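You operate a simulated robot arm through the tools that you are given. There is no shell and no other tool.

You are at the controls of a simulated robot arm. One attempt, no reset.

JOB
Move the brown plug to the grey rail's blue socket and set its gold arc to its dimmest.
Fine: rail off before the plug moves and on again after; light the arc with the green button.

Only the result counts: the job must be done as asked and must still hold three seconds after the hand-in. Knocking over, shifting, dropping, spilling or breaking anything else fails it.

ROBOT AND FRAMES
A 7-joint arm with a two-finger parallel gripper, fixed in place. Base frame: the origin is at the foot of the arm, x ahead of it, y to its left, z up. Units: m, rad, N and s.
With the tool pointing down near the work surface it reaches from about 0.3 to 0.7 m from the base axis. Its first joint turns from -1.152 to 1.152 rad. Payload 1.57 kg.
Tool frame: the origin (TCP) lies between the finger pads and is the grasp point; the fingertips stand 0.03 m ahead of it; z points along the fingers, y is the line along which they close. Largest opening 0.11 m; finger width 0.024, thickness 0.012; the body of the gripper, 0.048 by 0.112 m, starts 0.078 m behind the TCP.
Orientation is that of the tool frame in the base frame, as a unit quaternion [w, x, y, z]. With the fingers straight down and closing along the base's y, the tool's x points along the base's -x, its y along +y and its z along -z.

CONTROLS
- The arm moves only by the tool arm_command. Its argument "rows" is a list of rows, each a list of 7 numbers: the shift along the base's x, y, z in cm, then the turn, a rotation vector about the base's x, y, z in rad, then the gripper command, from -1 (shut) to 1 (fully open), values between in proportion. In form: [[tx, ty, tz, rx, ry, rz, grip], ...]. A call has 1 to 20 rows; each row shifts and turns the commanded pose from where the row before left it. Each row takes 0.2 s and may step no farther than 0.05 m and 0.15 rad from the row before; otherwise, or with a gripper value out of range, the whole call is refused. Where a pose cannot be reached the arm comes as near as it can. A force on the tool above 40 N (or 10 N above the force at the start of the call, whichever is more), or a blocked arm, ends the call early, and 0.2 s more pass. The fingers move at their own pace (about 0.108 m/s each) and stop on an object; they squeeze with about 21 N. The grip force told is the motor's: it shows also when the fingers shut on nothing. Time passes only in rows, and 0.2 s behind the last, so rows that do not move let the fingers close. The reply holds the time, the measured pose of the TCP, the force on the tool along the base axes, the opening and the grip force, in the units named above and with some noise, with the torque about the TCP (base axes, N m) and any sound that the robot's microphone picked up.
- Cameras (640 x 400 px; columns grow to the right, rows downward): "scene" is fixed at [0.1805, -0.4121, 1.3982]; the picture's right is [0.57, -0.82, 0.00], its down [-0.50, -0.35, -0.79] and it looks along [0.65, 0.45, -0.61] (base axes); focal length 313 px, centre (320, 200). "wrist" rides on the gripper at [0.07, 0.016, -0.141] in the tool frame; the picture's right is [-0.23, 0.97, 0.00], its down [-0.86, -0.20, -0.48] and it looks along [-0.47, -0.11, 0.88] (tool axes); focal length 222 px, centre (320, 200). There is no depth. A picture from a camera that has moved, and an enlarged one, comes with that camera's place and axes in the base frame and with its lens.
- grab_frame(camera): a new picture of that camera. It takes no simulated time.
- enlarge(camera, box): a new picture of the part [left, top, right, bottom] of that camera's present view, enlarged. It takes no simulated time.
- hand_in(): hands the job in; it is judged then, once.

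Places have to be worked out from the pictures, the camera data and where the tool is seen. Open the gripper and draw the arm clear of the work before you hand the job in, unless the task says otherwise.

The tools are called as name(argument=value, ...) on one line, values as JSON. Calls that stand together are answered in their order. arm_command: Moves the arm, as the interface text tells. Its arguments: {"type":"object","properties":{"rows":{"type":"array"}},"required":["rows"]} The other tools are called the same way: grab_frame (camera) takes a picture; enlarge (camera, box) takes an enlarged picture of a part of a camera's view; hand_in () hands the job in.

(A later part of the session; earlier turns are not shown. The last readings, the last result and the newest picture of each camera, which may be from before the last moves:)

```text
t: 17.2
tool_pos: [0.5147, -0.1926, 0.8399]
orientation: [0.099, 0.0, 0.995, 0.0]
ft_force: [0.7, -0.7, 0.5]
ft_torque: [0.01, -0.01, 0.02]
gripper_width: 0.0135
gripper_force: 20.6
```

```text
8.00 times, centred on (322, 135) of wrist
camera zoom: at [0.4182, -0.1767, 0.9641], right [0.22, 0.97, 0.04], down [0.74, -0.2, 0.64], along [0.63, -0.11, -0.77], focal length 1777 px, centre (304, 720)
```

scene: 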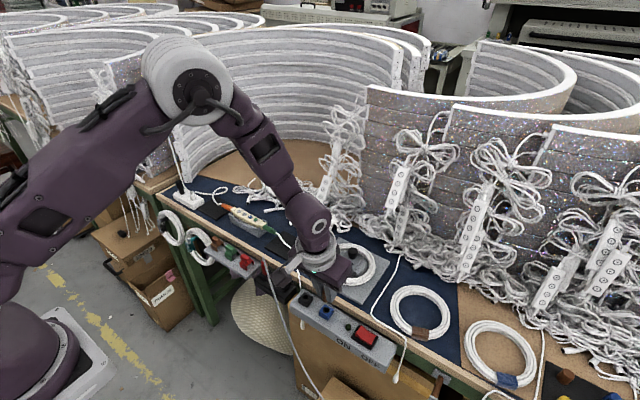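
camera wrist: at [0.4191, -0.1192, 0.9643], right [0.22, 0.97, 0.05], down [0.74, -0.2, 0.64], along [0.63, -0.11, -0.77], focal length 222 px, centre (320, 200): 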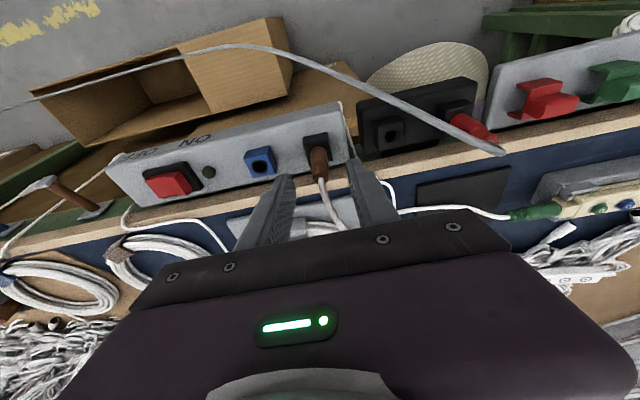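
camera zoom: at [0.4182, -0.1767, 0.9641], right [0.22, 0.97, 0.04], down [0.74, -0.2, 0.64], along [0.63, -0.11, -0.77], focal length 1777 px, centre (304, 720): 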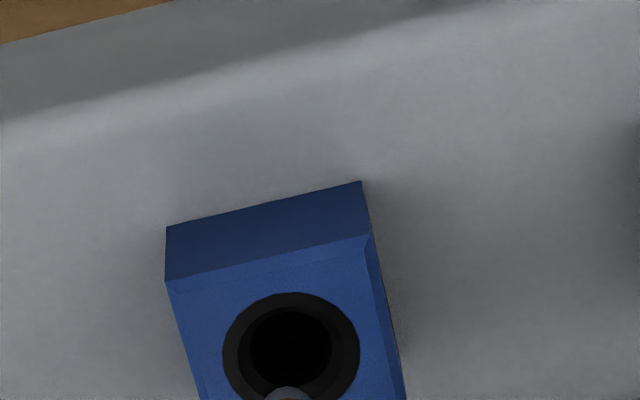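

The tip is nearly at the hole. I'll reframe both enlargements to show the tip and hole together.

enlarge(camera="scene", box=[311, 295, 343, 315])

enlarge(camera="wrist", box=[290, 130, 354, 180])

```text
16.00 times, centred on (327, 305) of scene
camera zoom: at [0.1805, -0.4121, 1.3982], right [0.57, -0.82, 0.0], down [-0.5, -0.35, -0.79], along [0.65, 0.45, -0.61], focal length 5006 px, centre (208, -1480)
```

zoom: 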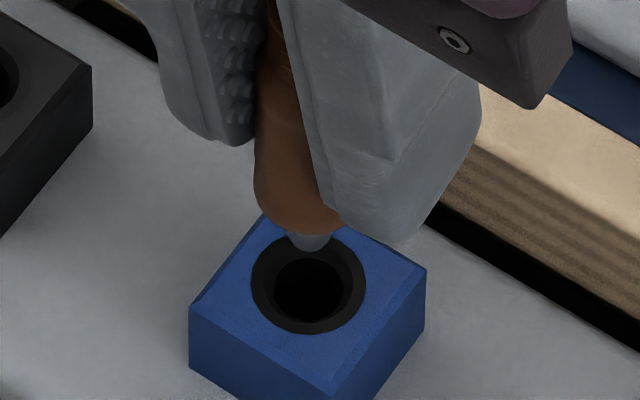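

```text
8.00 times, centred on (322, 155) of wrist
camera zoom: at [0.4182, -0.1767, 0.9641], right [0.22, 0.97, 0.04], down [0.74, -0.2, 0.64], along [0.63, -0.11, -0.77], focal length 1777 px, centre (304, 560)
```

zoom: 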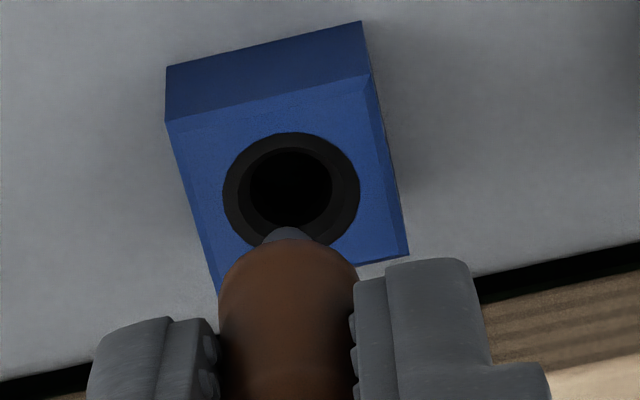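

The pin tip is centred over the blue hole to within about 0.5 mm in both views. I'll lower it gently, watching the force.

arm_command(rows=[[0, 0.03, -0.4, 0, 0, 0, -1], [0, 0, -0.4, 0, 0, 0, -1], [0, 0, -0.4, 0, 0, 0, -1], [0, 0, -0.3, 0, 0, 0, -1], [0, 0, 0, 0, 0, 0, -1]])

enlarge(camera="scene", box=[311, 295, 343, 315])

enlarge(camera="wrist", box=[290, 130, 354, 180])

```text
t: 18.4
tool_pos: [0.5158, -0.1918, 0.8249]
orientation: [0.1, 0.0, 0.995, 0.0]
ft_force: [-0.6, -0.2, -0.2]
ft_torque: [-0.01, -0.03, 0.03]
gripper_width: 0.0134
gripper_force: 21.1
```

```text
16.00 times, centred on (327, 305) of scene
camera zoom: at [0.1805, -0.4121, 1.3982], right [0.57, -0.82, 0.0], down [-0.5, -0.35, -0.79], along [0.65, 0.45, -0.61], focal length 5006 px, centre (208, -1480)
```

zoom: 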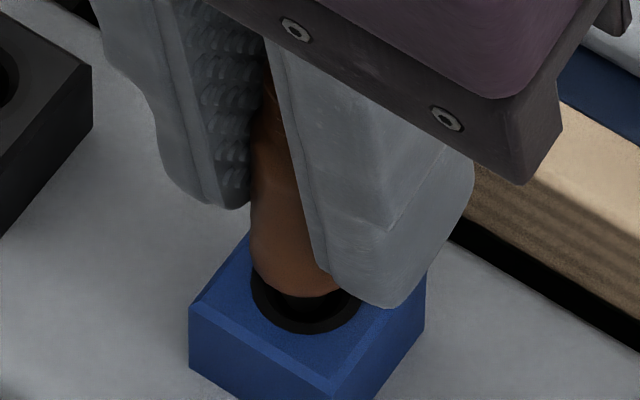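

```text
8.00 times, centred on (322, 155) of wrist
camera zoom: at [0.4183, -0.1762, 0.9489], right [0.22, 0.97, 0.05], down [0.74, -0.2, 0.64], along [0.63, -0.11, -0.77], focal length 1777 px, centre (304, 560)
```

zoom: 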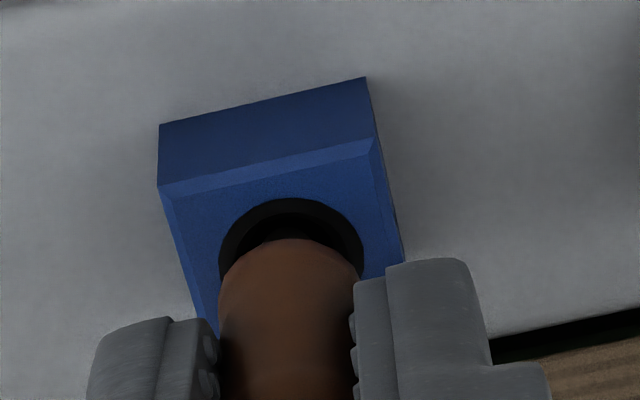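

The pin is inside with no side force. I'll continue seating the remaining ~9 mm.

arm_command(rows=[[0, 0, -0.3, 0, 0, 0, -1], [0, 0, -0.3, 0, 0, 0, -1], [0, 0, -0.2, 0, 0, 0, -1], [0, 0, 0, 0, 0, 0, -1]])

enlarge(camera="scene", box=[311, 295, 343, 315])

enlarge(camera="wrist", box=[290, 130, 354, 180])

```text
t: 19.4
tool_pos: [0.515, -0.1912, 0.8179]
orientation: [0.101, -0.001, 0.995, 0.0]
ft_force: [0.6, -0.9, 3.4]
ft_torque: [-0.04, -0.07, 0.01]
gripper_width: 0.0134
gripper_force: 20.5
```

```text
16.00 times, centred on (327, 305) of scene
camera zoom: at [0.1805, -0.4121, 1.3982], right [0.57, -0.82, 0.0], down [-0.5, -0.35, -0.79], along [0.65, 0.45, -0.61], focal length 5006 px, centre (208, -1480)
```

zoom: 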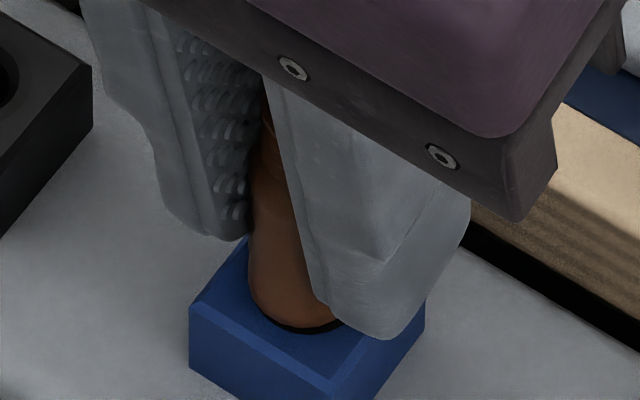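

```text
8.00 times, centred on (322, 155) of wrist
camera zoom: at [0.4185, -0.1758, 0.941], right [0.22, 0.97, 0.04], down [0.74, -0.2, 0.64], along [0.63, -0.11, -0.77], focal length 1777 px, centre (304, 560)
```

zoom: 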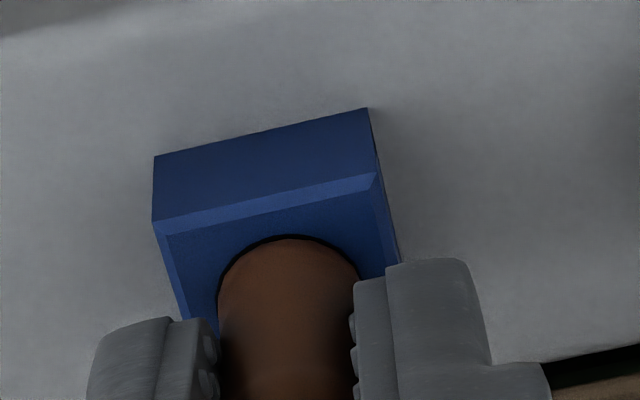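

Only a thin dark ring remains and the force has just begun to rise (3.4 N). I'll press a bit further to seat it fully.

arm_command(rows=[[0, 0, -0.15, 0, 0, 0, -1], [0, 0, -0.15, 0, 0, 0, -1], [0, 0, 0, 0, 0, 0, -1]])

enlarge(camera="scene", box=[311, 295, 343, 315])

enlarge(camera="wrist", box=[290, 130, 354, 180])

```text
t: 20.2
tool_pos: [0.5168, -0.1919, 0.8146]
orientation: [0.101, -0.001, 0.995, -0.001]
ft_force: [2.5, 0.9, 17.0]
ft_torque: [0.02, -0.11, 0.01]
gripper_width: 0.0134
gripper_force: 21.1
```

```text
16.00 times, centred on (327, 305) of scene
camera zoom: at [0.1803, -0.412, 1.3983], right [0.57, -0.82, 0.0], down [-0.5, -0.35, -0.79], along [0.65, 0.45, -0.61], focal length 5006 px, centre (208, -1480)
```

zoom: 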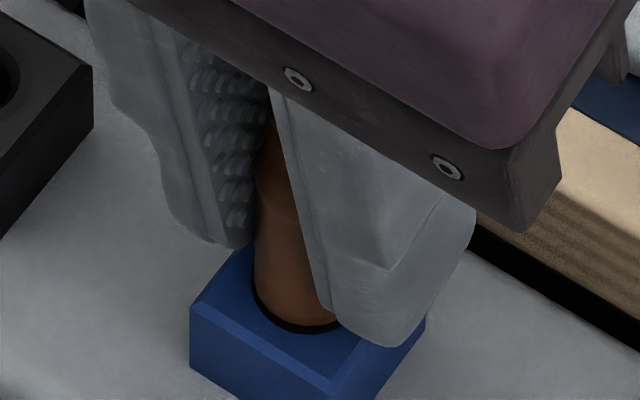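

```text
8.00 times, centred on (322, 155) of wrist
camera zoom: at [0.4189, -0.1759, 0.9381], right [0.22, 0.97, 0.04], down [0.74, -0.2, 0.64], along [0.63, -0.11, -0.77], focal length 1777 px, centre (304, 560)
```

zoom: 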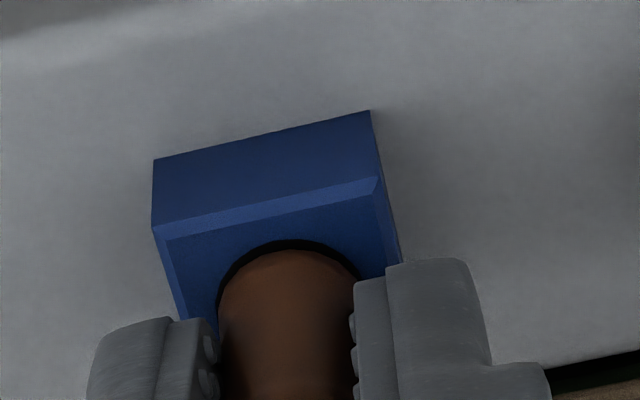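

A 17 N reaction at the same height as in the original socket means the plug has bottomed out. I'll open the fingers and check that it stays.

arm_command(rows=[[0, 0, 0, 0, 0, 0, -0.6], [0, 0, 0, 0, 0, 0, -0.2], [0, 0, 0, 0, 0, 0, -0.2]])

enlarge(camera="scene", box=[305, 275, 353, 315])

enlarge(camera="wrist", box=[240, 90, 400, 200])

```text
t: 21.0
tool_pos: [0.5155, -0.1916, 0.8128]
orientation: [0.1, 0.0, 0.995, 0.0]
ft_force: [-0.3, -0.4, 0.2]
ft_torque: [0.03, 0.02, 0.0]
gripper_width: 0.0439
gripper_force: 0.0
```

```text
10.00 times, centred on (329, 295) of scene
camera zoom: at [0.1805, -0.4121, 1.3982], right [0.57, -0.82, 0.0], down [-0.5, -0.35, -0.79], along [0.65, 0.45, -0.61], focal length 3128 px, centre (230, -750)
```

zoom: 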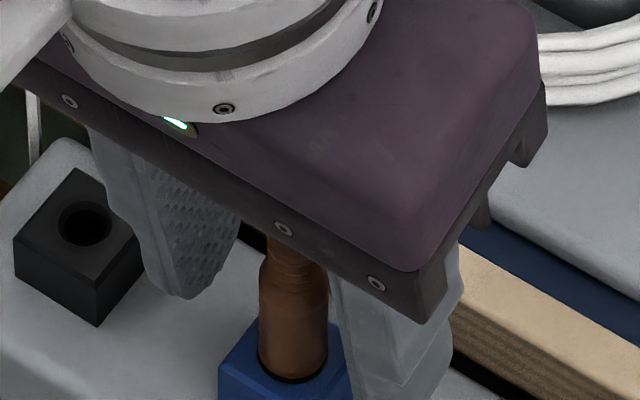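

```text
3.64 times, centred on (320, 145) of wrist
camera zoom: at [0.4186, -0.1758, 0.9378], right [0.22, 0.97, 0.05], down [0.74, -0.2, 0.64], along [0.63, -0.11, -0.77], focal length 808 px, centre (320, 400)
```

zoom: 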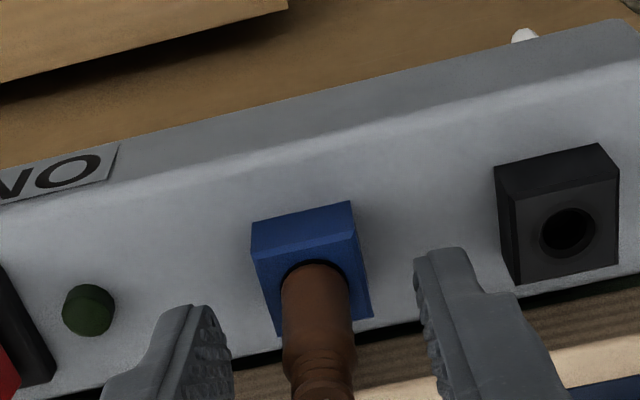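

The plug stands upright and seated in the blue socket. I'll rise straight up, clear of the cord.

arm_command(rows=[[0, 0, 1, 0, 0, 0, -0.2], [0, 0, 3, 0, 0, 0, -0.2], [0, 0, 4, 0, 0, 0, -0.2], [0, 0, 4, 0, 0, 0, -0.2], [0, 0, 3, 0, 0, 0, -0.2], [0, 0, 0, 0, 0.1, 0, -0.2], [0, 0, 0, 0, 0.1, 0, -0.2], [0, 0, 0, 0, 0, 0, -0.2]])

grab_frame(camera="wrist")

enlarge(camera="scene", box=[280, 225, 400, 345])

```text
t: 22.8
tool_pos: [0.5161, -0.192, 0.9637]
orientation: [0.0, 0.0, 1.0, 0.0]
ft_force: [0.2, -0.2, 0.6]
ft_torque: [-0.02, 0.02, -0.01]
gripper_width: 0.0438
gripper_force: 0.0
```

```text
taken
camera wrist: at [0.4452, -0.1762, 1.105], right [0.23, 0.97, 0.0], down [0.86, -0.2, 0.48], along [0.47, -0.11, -0.88], focal length 222 px, centre (320, 200)
```

wrist: 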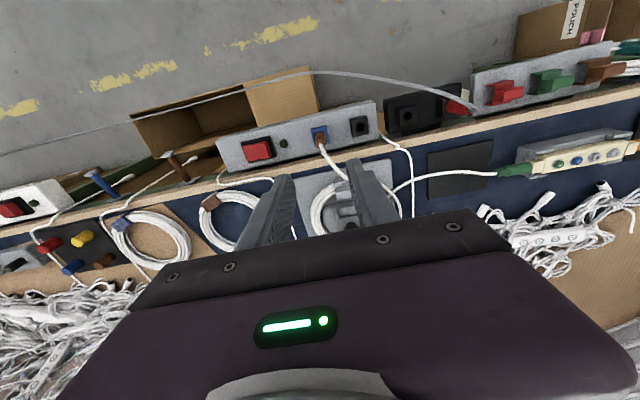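

```text
3.33 times, centred on (340, 285) of scene
camera zoom: at [0.1805, -0.4121, 1.3982], right [0.57, -0.82, 0.0], down [-0.5, -0.35, -0.79], along [0.65, 0.45, -0.61], focal length 1043 px, centre (253, -83)
```

zoom: 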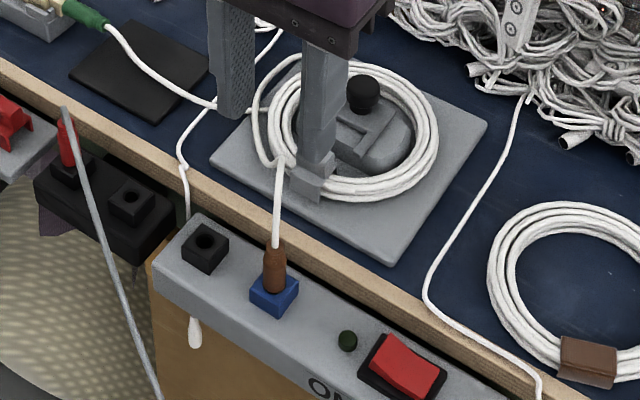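

The plug sits upright in the blue socket with its cord running free to the coil. Now I'll go over the ON end of the rocker (y about -0.277) with the gripper shut.

arm_command(rows=[[0.1, -4.2, 0, 0, 0, 0, -1], [0, -4.3, 0, 0, 0, 0, -1], [0, 0, -4, 0, 0, 0, -1], [0, 0, -4, 0, 0, 0, -1], [0, 0, -4, 0, 0, 0, -1], [0, 0, -1.2, 0, 0, 0, -1], [0, 0, 0, 0, 0, 0, -1]])

enlarge(camera="scene", box=[310, 280, 410, 350])

enlarge(camera="wrist", box=[220, 60, 460, 210])

```text
t: 24.4
tool_pos: [0.5159, -0.275, 0.8319]
orientation: [0.0, 0.0, 1.0, 0.0]
ft_force: [0.5, -0.7, 0.1]
ft_torque: [0.01, 0.0, 0.01]
gripper_width: 0.0001
gripper_force: 20.9
```

```text
5.71 times, centred on (360, 315) of scene
camera zoom: at [0.1805, -0.4121, 1.3982], right [0.57, -0.82, 0.0], down [-0.5, -0.35, -0.79], along [0.65, 0.45, -0.61], focal length 1788 px, centre (91, -457)
```

zoom: 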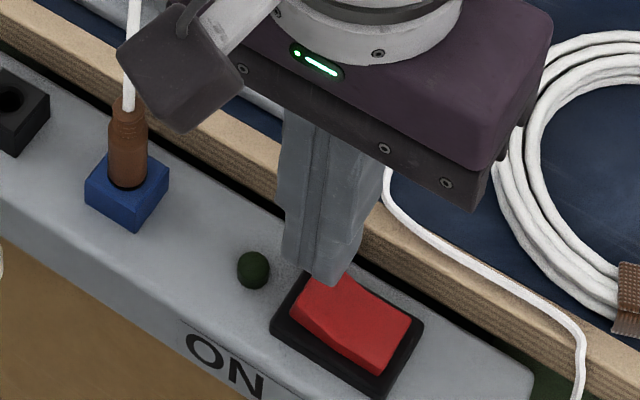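

```text
2.67 times, centred on (340, 135) of wrist
camera zoom: at [0.4464, -0.2602, 0.9723], right [0.23, 0.97, 0.0], down [0.86, -0.2, 0.48], along [0.47, -0.11, -0.88], focal length 592 px, centre (267, 373)
```

zoom: 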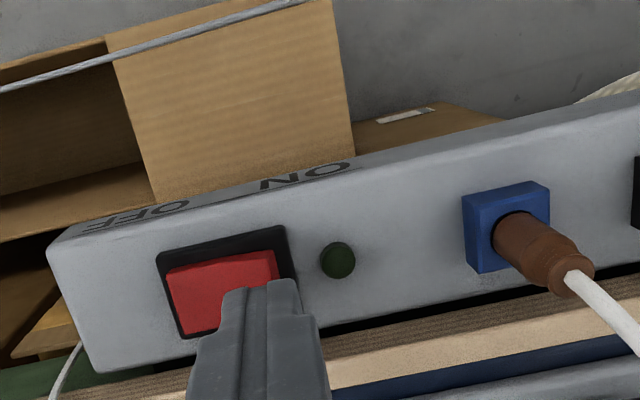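

The fingertips are over the raised ON end. Pressing down in small steps.

arm_command(rows=[[0.1, -0.1, -0.8, 0, 0, 0, -1], [0, 0, -0.6, 0, 0, 0, -1], [0, 0, -0.4, 0, 0, 0, -1], [0, 0, -0.3, 0, 0, 0, -1], [0, 0, -0.3, 0, 0, 0, -1], [0, 0, -0.2, 0, 0, 0, -1]])

enlarge(camera="scene", box=[310, 280, 410, 350])

```text
t: 25.8
tool_pos: [0.5168, -0.2782, 0.8062]
orientation: [-0.001, 0.0, 1.0, 0.0]
ft_force: [-0.2, -0.3, -0.4]
ft_torque: [0.0, -0.04, -0.01]
gripper_width: 0.0
gripper_force: 21.1
heard: click
```

```text
5.71 times, centred on (360, 315) of scene
camera zoom: at [0.1805, -0.4121, 1.3982], right [0.57, -0.82, 0.0], down [-0.5, -0.35, -0.79], along [0.65, 0.45, -0.61], focal length 1788 px, centre (91, -457)
```

zoom: 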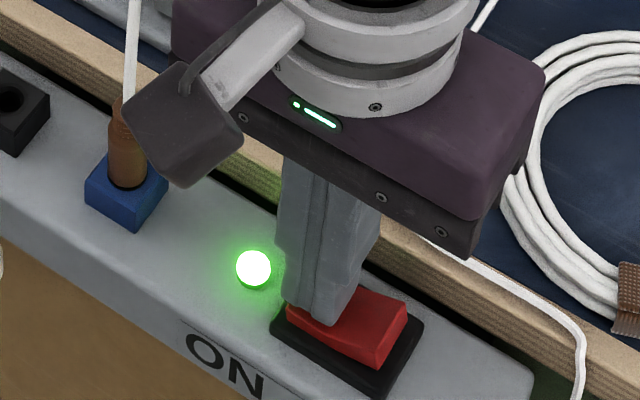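

The lamp is green again and a click was heard, so the rail is on. I'll lift away and look at the whole scene, including the controller.

arm_command(rows=[[0, 0, 2, 0, 0, 0, -1], [0, 0, 4, 0, 0, 0, -1], [0, 0, 4, 0, 0, 0, -1], [-2, 0, 4, 0, 0, 0, -1], [-3, 2, 2, 0, 0, 0, -1], [-3, 2.5, 2, 0, 0, 0, -1], [0, 0, 0, 0, 0, 0, -1]])

grab_frame(camera="scene")

grab_frame(camera="wrist")

enlarge(camera="scene", box=[200, 195, 280, 245])

```text
t: 27.4
tool_pos: [0.4383, -0.2317, 0.9882]
orientation: [0.0, -0.001, 1.0, 0.0]
ft_force: [-0.1, 0.4, 0.4]
ft_torque: [-0.01, 0.03, 0.0]
gripper_width: 0.0
gripper_force: 20.3
```

```text
taken
```

scene: 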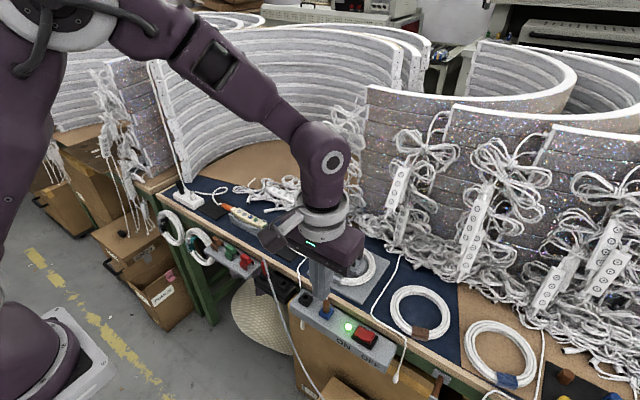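

```text
taken
camera wrist: at [0.3685, -0.2168, 1.1285], right [0.23, 0.97, 0.0], down [0.86, -0.2, 0.48], along [0.47, -0.11, -0.88], focal length 222 px, centre (320, 200)
```

wrist: 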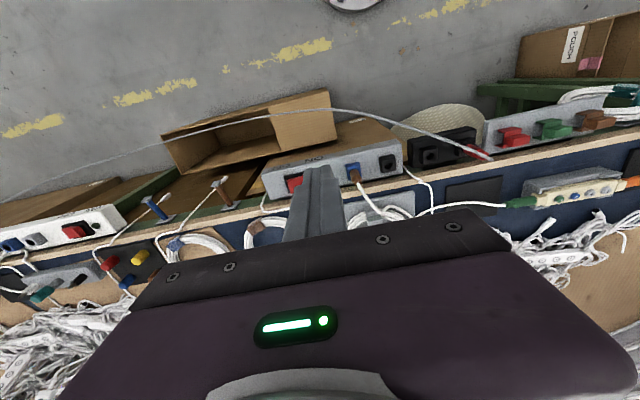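

```text
8.00 times, centred on (240, 220) of scene
camera zoom: at [0.1805, -0.4121, 1.3982], right [0.57, -0.82, 0.0], down [-0.5, -0.35, -0.79], along [0.65, 0.45, -0.61], focal length 2503 px, centre (960, 40)
```

zoom: 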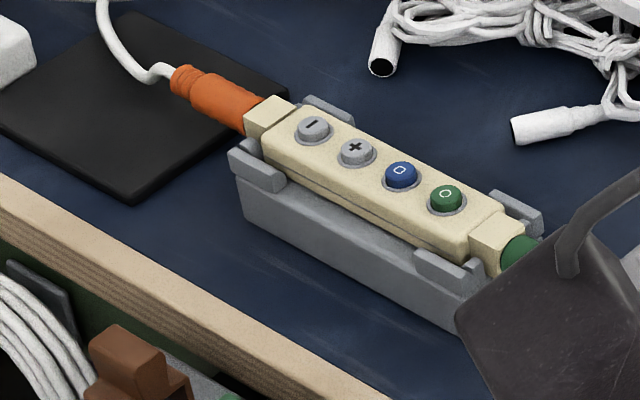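

The rail is on with the plug in blue, and the arc is not lit yet. The cream controller's green button is near (0.607, 0.099, 0.836) and − near (0.606, 0.162, 0.837). I'll fly there high and look closely.

arm_command(rows=[[0, 3, 1.5, 0, 0, 0, -1], [0, 4.2, 0, 0, 0, 0, -1], [1, 4.2, 0, 0, 0, 0, -1], [2, 4.2, 0, 0, 0, 0, -1], [2, 4.2, 0, 0, 0, 0, -1], [2.5, 4, 0, 0, 0, 0, -1], [2.5, 4, 0, 0, 0, 0, -1], [2.5, 3, 0, 0, 0, 0, -1], [2.2, 2, -1.5, 0, 0, 0, -1], [0, 0, 0, 0, 0, 0, -1]])

grab_frame(camera="wrist")

enlarge(camera="scene", box=[190, 170, 310, 260])

enlarge(camera="wrist", box=[240, 90, 440, 215])

```text
t: 29.6
tool_pos: [0.5836, 0.0953, 0.9874]
orientation: [0.0, -0.001, 1.0, -0.001]
ft_force: [0.1, -0.3, 0.0]
ft_torque: [-0.01, 0.01, -0.02]
gripper_width: 0.0001
gripper_force: 20.8
```

```text
taken
camera wrist: at [0.5143, 0.1119, 1.1274], right [0.23, 0.97, 0.0], down [0.86, -0.2, 0.48], along [0.47, -0.11, -0.88], focal length 222 px, centre (320, 200)
```

wrist: 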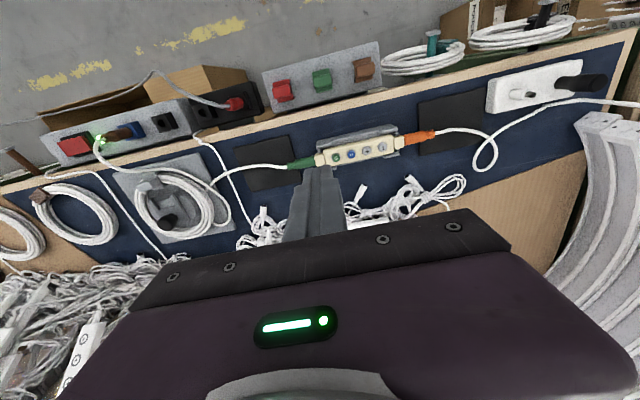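

```text
4.44 times, centred on (250, 215) of scene
camera zoom: at [0.1805, -0.4121, 1.3982], right [0.57, -0.82, 0.0], down [-0.5, -0.35, -0.79], along [0.65, 0.45, -0.61], focal length 1390 px, centre (631, 133)
```

zoom: 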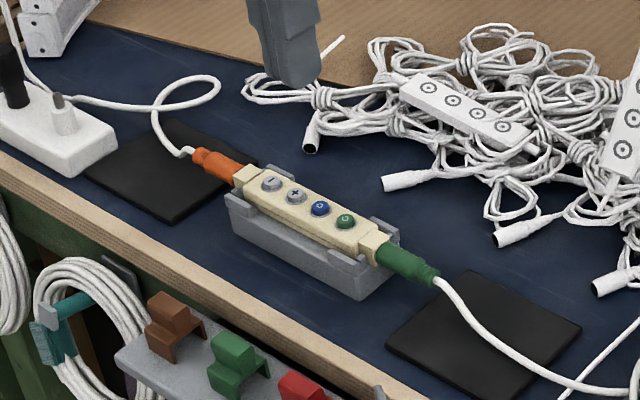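

```text
3.20 times, centred on (340, 152) of wrist
camera zoom: at [0.5143, 0.1119, 1.1274], right [0.23, 0.97, 0.0], down [0.86, -0.2, 0.48], along [0.47, -0.11, -0.88], focal length 711 px, centre (256, 352)
```

zoom: 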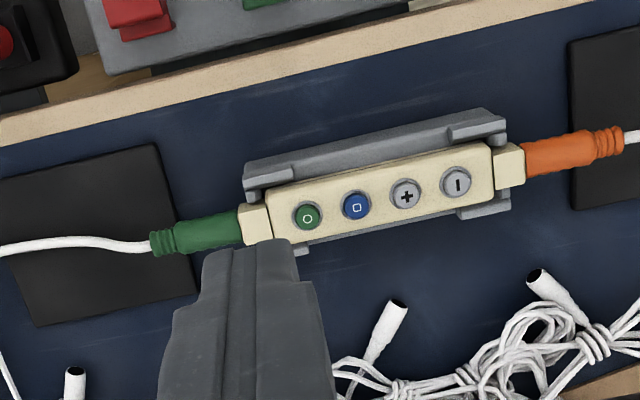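

From this nearly overhead view, the green button is at (0.617, 0.112, 0.818) and − at (0.617, 0.178, 0.818), with 22 mm spacing. I'll lower over the green button, biased 3 mm away from the blue one.

arm_command(rows=[[1.7, 0.7, -2, 0, 0, 0, -1], [1.6, 0.7, -3, 0, 0, 0, -1], [0, 0, -4, 0, 0, 0, -1], [0, 0, -2.5, 0, 0, 0, -1], [0, 0, 0, 0, 0, 0, -1]])

enlarge(camera="wrist", box=[240, 90, 440, 215])

enlarge(camera="scene", box=[215, 190, 287, 240])

```text
t: 30.8
tool_pos: [0.6181, 0.108, 0.871]
orientation: [0.001, 0.001, 1.0, 0.0]
ft_force: [0.0, 0.1, -0.6]
ft_torque: [0.01, -0.02, -0.03]
gripper_width: 0.0
gripper_force: 21.0
```

```text
3.20 times, centred on (340, 152) of wrist
camera zoom: at [0.5474, 0.1242, 1.0117], right [0.23, 0.97, 0.0], down [0.86, -0.2, 0.48], along [0.47, -0.11, -0.88], focal length 711 px, centre (256, 352)
```

zoom: 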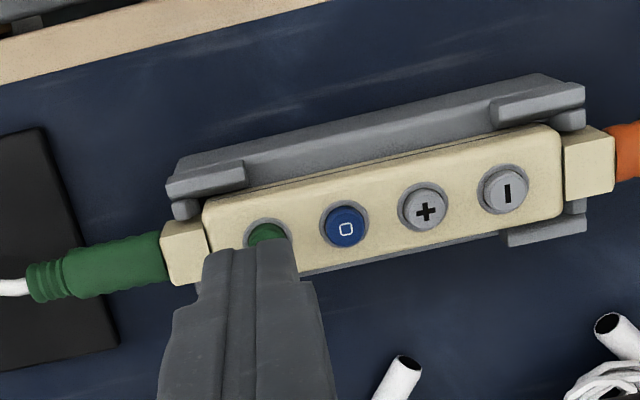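

```text
8.00 times, centred on (251, 215) of scene
camera zoom: at [0.1805, -0.4121, 1.3982], right [0.57, -0.82, 0.0], down [-0.5, -0.35, -0.79], along [0.65, 0.45, -0.61], focal length 2503 px, centre (872, 80)
```

zoom: 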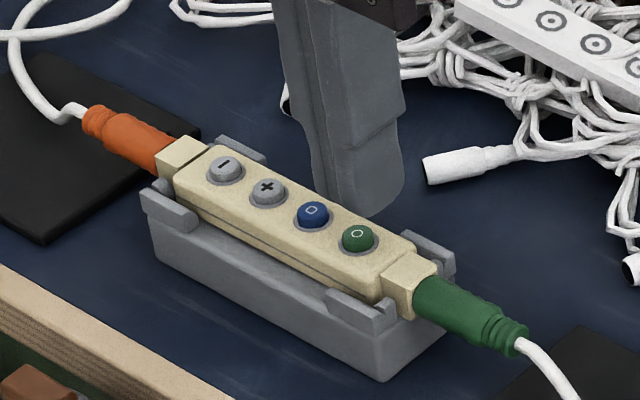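

The tip is above the green button, clear of the blue one. I'll lower to near contact and then press in 1–2 mm steps, listening for the click.

arm_command(rows=[[-0.1, 0.1, -0.8, 0, 0, 0, -1], [0, 0, -0.6, 0, 0, 0, -1], [0, 0, -0.3, 0, 0, 0, -1], [0, 0, -0.2, 0, 0, 0, -1], [0, 0, 0, 0, 0, 0, -1]])

enlarge(camera="scene", box=[215, 190, 287, 240])

enlarge(camera="wrist", box=[270, 100, 430, 200])

```text
t: 32.0
tool_pos: [0.6178, 0.1092, 0.8524]
orientation: [0.0, 0.0, 1.0, 0.001]
ft_force: [-0.1, -1.4, 1.7]
ft_torque: [-0.04, 0.02, 0.01]
gripper_width: 0.0001
gripper_force: 21.1
heard: click
```

```text
8.00 times, centred on (251, 215) of scene
camera zoom: at [0.1805, -0.4121, 1.3982], right [0.57, -0.82, 0.0], down [-0.5, -0.35, -0.79], along [0.65, 0.45, -0.61], focal length 2503 px, centre (872, 80)
```

zoom: 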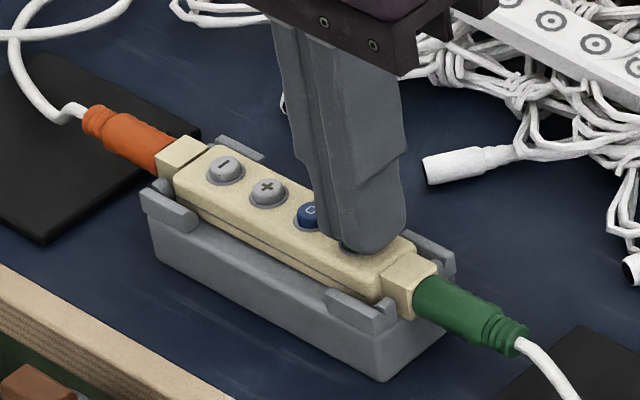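

```text
4.00 times, centred on (350, 150) of wrist
camera zoom: at [0.547, 0.1258, 0.9939], right [0.23, 0.97, 0.0], down [0.85, -0.2, 0.48], along [0.47, -0.11, -0.88], focal length 888 px, centre (200, 400)
```

zoom: 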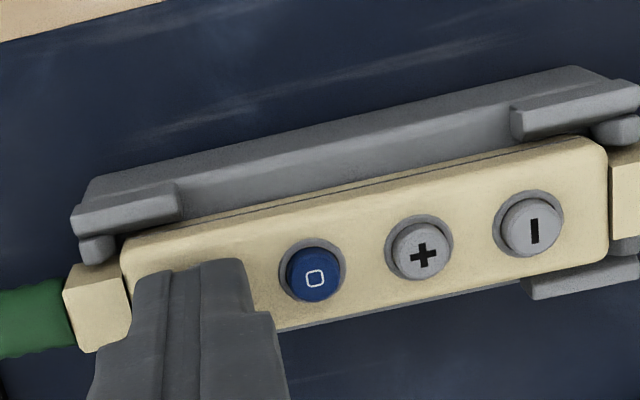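

A click was heard at the green button. I'll check whether an arc has lit before lifting.

grab_frame(camera="scene")

grab_frame(camera="wrist")

```text
taken
```

scene: 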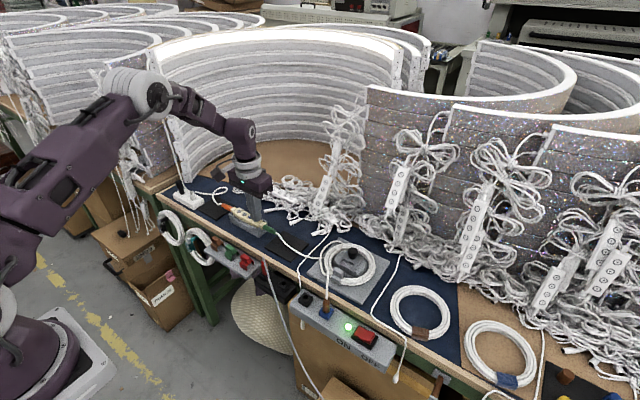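

```text
taken
camera wrist: at [0.547, 0.1258, 0.9939], right [0.23, 0.97, 0.0], down [0.85, -0.2, 0.48], along [0.47, -0.11, -0.88], focal length 222 px, centre (320, 200)
```

wrist: 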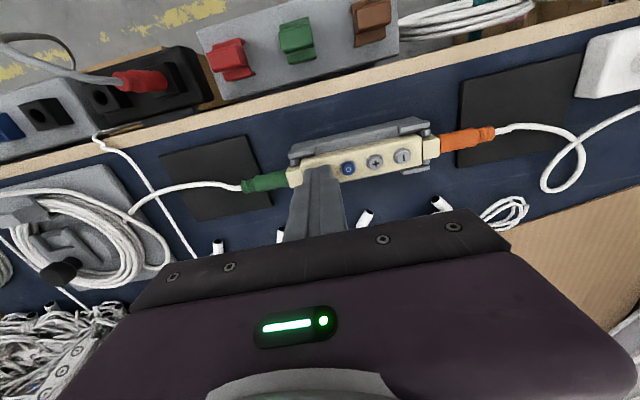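

The top of the left arc is now glowing. I'll enlarge it to record its colour and brightness.

enlarge(camera="scene", box=[140, 10, 440, 110])

enlarge(camera="scene", box=[0, 0, 240, 100])

```text
2.13 times, centred on (290, 60) of scene
camera zoom: at [0.1805, -0.4121, 1.3982], right [0.57, -0.82, 0.0], down [-0.5, -0.35, -0.79], along [0.65, 0.45, -0.61], focal length 667 px, centre (384, 499)
```

zoom: 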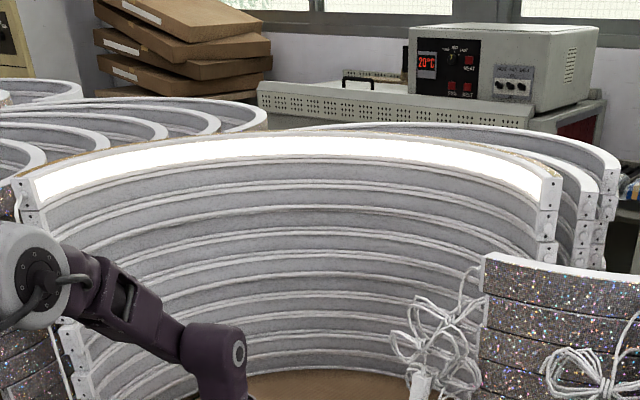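

```text
2.67 times, centred on (120, 50) of scene
camera zoom: at [0.1805, -0.4121, 1.3982], right [0.57, -0.82, 0.0], down [-0.5, -0.35, -0.79], along [0.65, 0.45, -0.61], focal length 834 px, centre (853, 600)
```

zoom: 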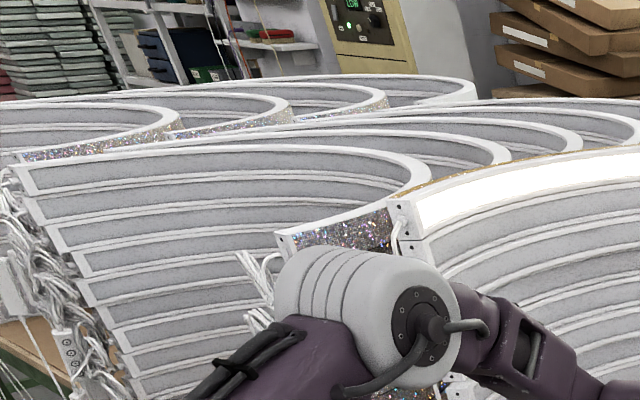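

The gold-backed arc is lit at full white brightness. I'll lift off, move over the − button (y about 0.180, biased away from +), and press it once to see the step in brightness.

arm_command(rows=[[0, 0, 1, 0, 0, 0, -1], [0, 0, 1.5, 0, 0, 0, -1], [0, 3.5, 0, 0, 0, 0, -1], [0, 3.6, 0, 0, 0, 0, -1], [0, 0, -0.8, 0, 0, 0, -1], [0, 0, 0, 0, 0, 0, -1]])

enlarge(camera="wrist", box=[240, 90, 440, 215])

enlarge(camera="scene", box=[215, 190, 287, 240])

enlarge(camera="scene", box=[140, 10, 440, 110])

```text
t: 33.4
tool_pos: [0.6158, 0.1821, 0.87]
orientation: [0.0, 0.0, 1.0, 0.0]
ft_force: [0.1, 0.0, 1.2]
ft_torque: [-0.03, -0.01, 0.0]
gripper_width: 0.0002
gripper_force: 21.0
```

```text
3.20 times, centred on (340, 152) of wrist
camera zoom: at [0.5456, 0.1978, 1.0107], right [0.23, 0.97, 0.0], down [0.86, -0.2, 0.48], along [0.47, -0.11, -0.88], focal length 711 px, centre (256, 352)
```

zoom: 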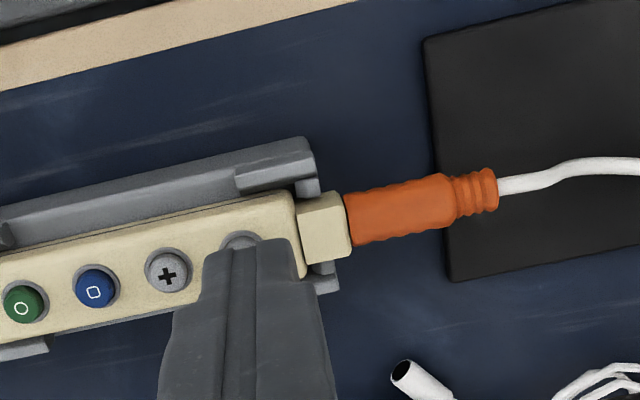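

```text
8.00 times, centred on (251, 215) of scene
camera zoom: at [0.1805, -0.4121, 1.3982], right [0.57, -0.82, 0.0], down [-0.5, -0.35, -0.79], along [0.65, 0.45, -0.61], focal length 2503 px, centre (872, 80)
```

zoom: 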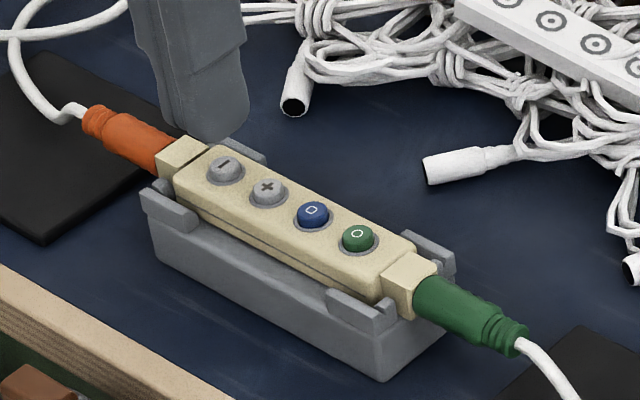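

```text
2.13 times, centred on (290, 60) of scene
camera zoom: at [0.1805, -0.4121, 1.3982], right [0.57, -0.82, 0.0], down [-0.5, -0.35, -0.79], along [0.65, 0.45, -0.61], focal length 667 px, centre (384, 499)
```

zoom: 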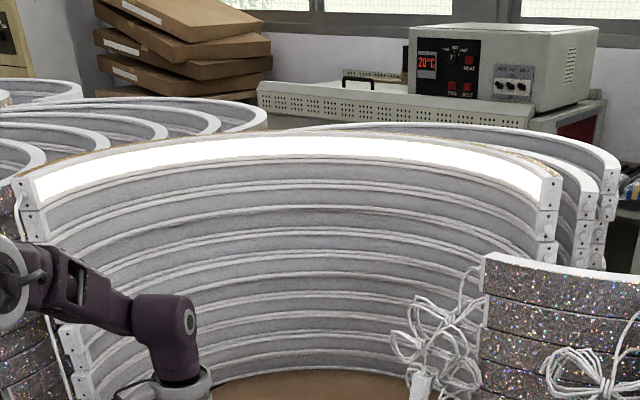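

The tip lines up with the − button. Pressing once, gently.

arm_command(rows=[[0.1, -0.1, -0.8, 0, 0, 0, -1], [0, 0, -0.6, 0, 0, 0, -1], [0, 0, -0.3, 0, 0, 0, -1], [0, 0, -0.1, 0, 0, 0, -1], [0, 0, 0, 0, 0, 0, -1]])

enlarge(camera="scene", box=[140, 10, 440, 110])

enlarge(camera="scene", box=[215, 190, 287, 240])

```text
t: 34.6
tool_pos: [0.6182, 0.1812, 0.8518]
orientation: [0.001, 0.0, 1.0, 0.0]
ft_force: [-0.1, -2.1, 3.7]
ft_torque: [-0.09, 0.01, -0.03]
gripper_width: 0.0
gripper_force: 20.7
heard: click
```

```text
2.13 times, centred on (290, 60) of scene
camera zoom: at [0.1804, -0.4121, 1.3982], right [0.57, -0.82, 0.0], down [-0.5, -0.35, -0.79], along [0.65, 0.45, -0.61], focal length 667 px, centre (384, 499)
```

zoom: 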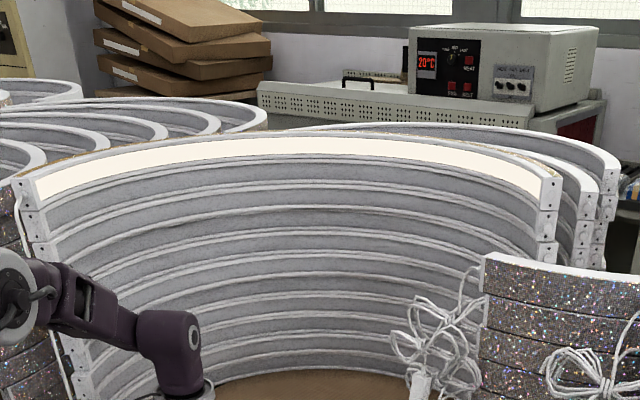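

```text
8.00 times, centred on (251, 215) of scene
camera zoom: at [0.1804, -0.4121, 1.3982], right [0.57, -0.82, 0.0], down [-0.5, -0.35, -0.79], along [0.65, 0.45, -0.61], focal length 2503 px, centre (872, 80)
```

zoom: 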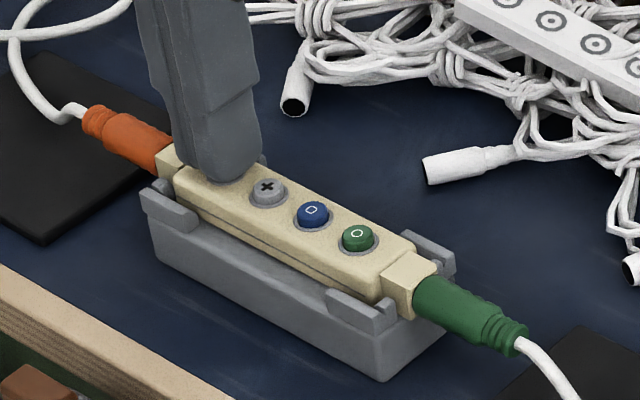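

The arc dimmed one step to a cream white. I'll release and press − again, one press per look.

arm_command(rows=[[0, 0, 0.8, 0, 0, 0, -1], [0, 0, 0, 0, 0, 0, -1], [0, 0, -0.5, 0, 0, 0, -1], [0, 0, -0.3, 0, 0, 0, -1], [0, 0, 0, 0, 0, 0, -1]])

enlarge(camera="scene", box=[140, 10, 440, 110])

```text
t: 35.8
tool_pos: [0.6168, 0.1813, 0.8506]
orientation: [0.0, -0.001, 1.0, 0.001]
ft_force: [-0.7, -0.9, 6.8]
ft_torque: [-0.05, 0.08, -0.04]
gripper_width: 0.0
gripper_force: 21.1
heard: click
```

```text
2.13 times, centred on (290, 60) of scene
camera zoom: at [0.1803, -0.4121, 1.3982], right [0.57, -0.82, 0.0], down [-0.5, -0.35, -0.79], along [0.65, 0.45, -0.61], focal length 667 px, centre (384, 499)
```

zoom: 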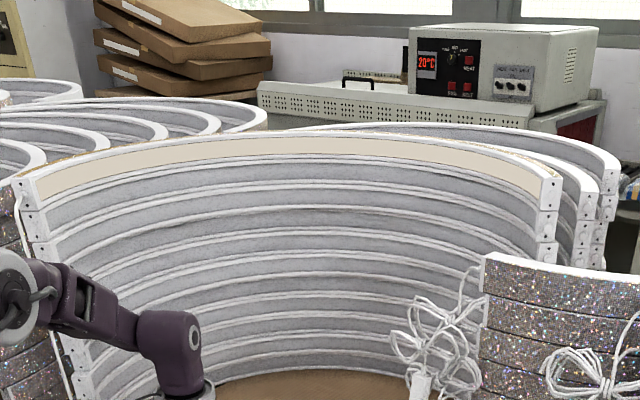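

Dimmer again (beige). I'll press − once more.

arm_command(rows=[[0, 0, 0.8, 0, 0, 0, -1], [0, 0, 0, 0, 0, 0, -1], [0, 0, -0.5, 0, 0, 0, -1], [0, 0, -0.3, 0, 0, 0, -1], [0, 0, 0, 0, 0, 0, -1]])

enlarge(camera="scene", box=[140, 10, 440, 110])

```text
t: 37.0
tool_pos: [0.6189, 0.1812, 0.8518]
orientation: [0.001, -0.002, 1.0, 0.0]
ft_force: [-0.3, 2.0, 4.3]
ft_torque: [0.07, 0.06, -0.01]
gripper_width: 0.0001
gripper_force: 20.7
heard: click
```

```text
2.13 times, centred on (290, 60) of scene
camera zoom: at [0.1804, -0.4121, 1.3982], right [0.57, -0.82, 0.0], down [-0.5, -0.35, -0.79], along [0.65, 0.45, -0.61], focal length 667 px, centre (384, 499)
```

zoom: 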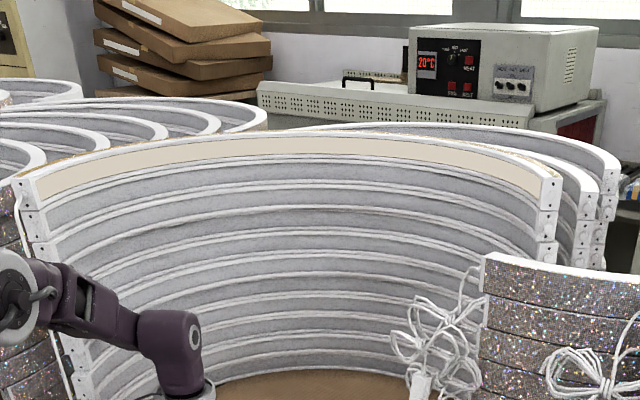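

A click was heard, but the brightness looks unchanged. I'll take a tight zoom of the strip, press − once more, and compare.

enlarge(camera="scene", box=[240, 60, 300, 100])

arm_command(rows=[[0, 0, 0.8, 0, 0, 0, -1], [0, 0, 0.2, 0, 0, 0, -1], [0, 0, -0.6, 0, 0, 0, -1], [0, 0, -0.4, 0, 0, 0, -1], [0, 0, 0, 0, 0, 0, -1]])

enlarge(camera="scene", box=[240, 60, 300, 100])

enlarge(camera="scene", box=[140, 10, 440, 110])

```text
10.00 times, centred on (270, 80) of scene
camera zoom: at [0.1804, -0.4121, 1.3982], right [0.57, -0.82, 0.0], down [-0.5, -0.35, -0.79], along [0.65, 0.45, -0.61], focal length 3128 px, centre (820, 1400)
```

zoom: 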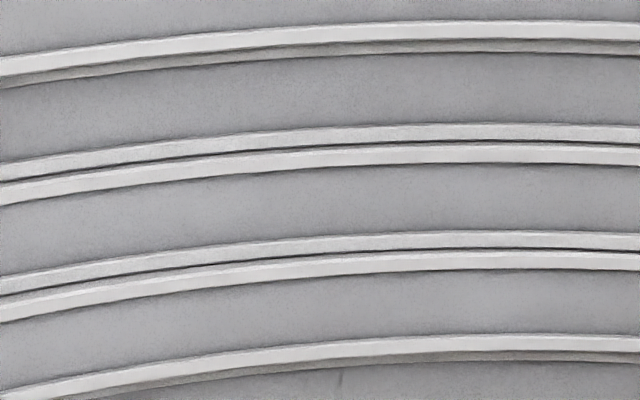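

```text
t: 38.2
tool_pos: [0.6181, 0.181, 0.8523]
orientation: [-0.001, -0.001, 1.0, 0.0]
ft_force: [-1.0, 2.4, 4.1]
ft_torque: [0.05, 0.05, -0.02]
gripper_width: 0.0001
gripper_force: 21.0
heard: click
```

```text
10.00 times, centred on (270, 80) of scene
camera zoom: at [0.1804, -0.4121, 1.3982], right [0.57, -0.82, 0.0], down [-0.5, -0.35, -0.79], along [0.65, 0.45, -0.61], focal length 3128 px, centre (820, 1400)
```

zoom: 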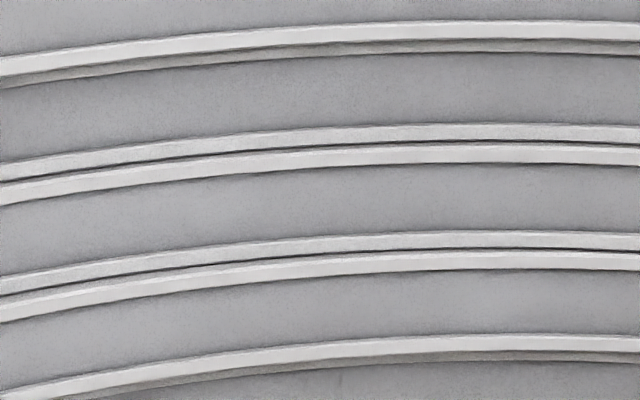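

```text
2.13 times, centred on (290, 60) of scene
camera zoom: at [0.1804, -0.4121, 1.3982], right [0.57, -0.82, 0.0], down [-0.5, -0.35, -0.79], along [0.65, 0.45, -0.61], focal length 667 px, centre (384, 499)
```

zoom: 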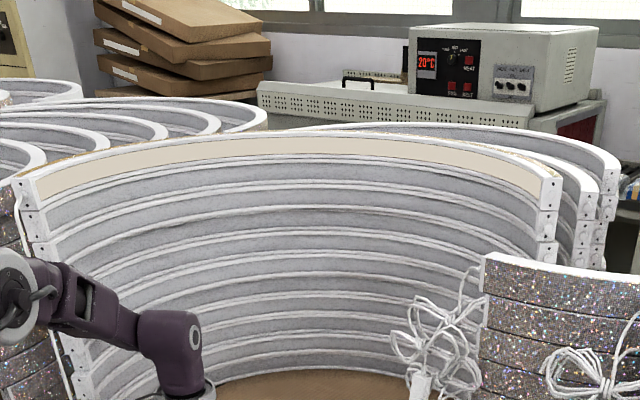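

Two more clicks changed nothing, so the arc seems to be at its dimmest step. I'll zoom tightly on the lit strip and its back to confirm the state and that it's the gold one.

enlarge(camera="scene", box=[140, 20, 230, 110])

enlarge(camera="scene", box=[240, 15, 330, 65])

enlarge(camera="scene", box=[350, 15, 440, 75])

```text
4.44 times, centred on (185, 65) of scene
camera zoom: at [0.1804, -0.4121, 1.3982], right [0.57, -0.82, 0.0], down [-0.5, -0.35, -0.79], along [0.65, 0.45, -0.61], focal length 1390 px, centre (920, 800)
```

zoom: 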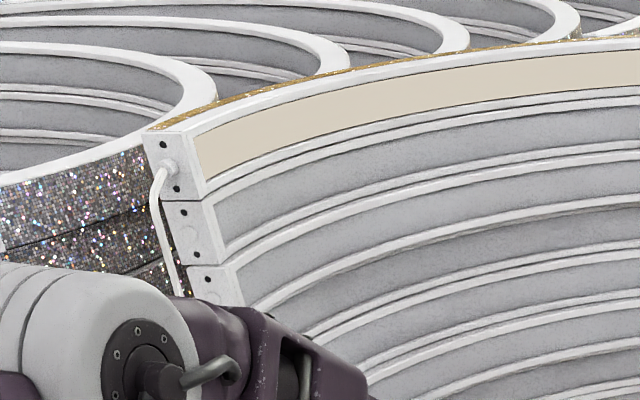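

```text
7.11 times, centred on (285, 40) of scene
camera zoom: at [0.1804, -0.4121, 1.3982], right [0.57, -0.82, 0.0], down [-0.5, -0.35, -0.79], along [0.65, 0.45, -0.61], focal length 2225 px, centre (569, 1338)
```

zoom: 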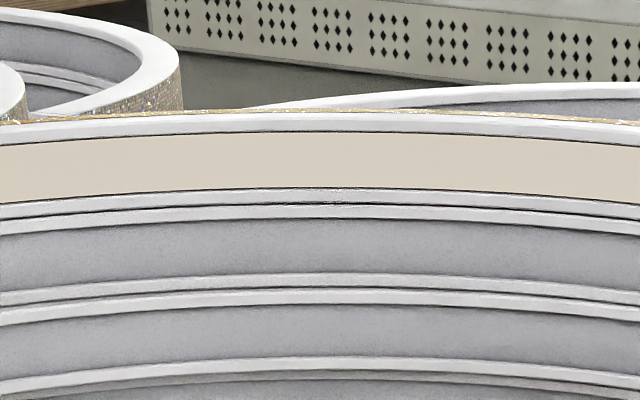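

```text
6.67 times, centred on (395, 45) of scene
camera zoom: at [0.1804, -0.4121, 1.3982], right [0.57, -0.82, 0.0], down [-0.5, -0.35, -0.79], along [0.65, 0.45, -0.61], focal length 2086 px, centre (-180, 1233)
```

zoom: 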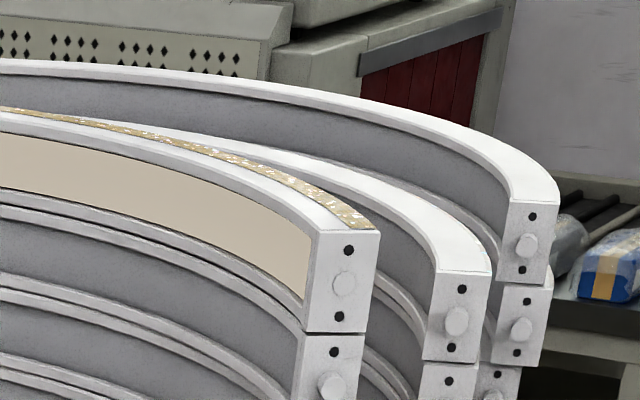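

The lit arc is the gold-backed one, now at an even beige glow. I'll press once more and compare this same tight view to be certain it's the floor.

arm_command(rows=[[0, 0, 0.8, 0, 0, 0, -1], [0, 0, 0.2, 0, 0, 0, -1], [0, 0, -0.6, 0, 0, 0, -1], [0, 0, -0.4, 0, 0, 0, -1], [0, 0, 0, 0, 0, 0, -1]])

enlarge(camera="scene", box=[240, 15, 330, 65])

```text
t: 39.4
tool_pos: [0.6179, 0.1802, 0.8514]
orientation: [0.0, 0.0, 1.0, 0.0]
ft_force: [-1.7, -2.6, 6.1]
ft_torque: [-0.07, 0.04, -0.03]
gripper_width: 0.0
gripper_force: 21.2
heard: click
```

```text
7.11 times, centred on (285, 40) of scene
camera zoom: at [0.1803, -0.4122, 1.3982], right [0.57, -0.82, 0.0], down [-0.5, -0.35, -0.79], along [0.65, 0.45, -0.61], focal length 2225 px, centre (569, 1338)
```

zoom: 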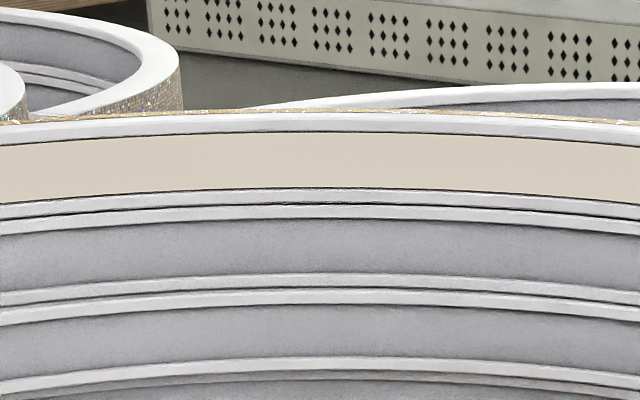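

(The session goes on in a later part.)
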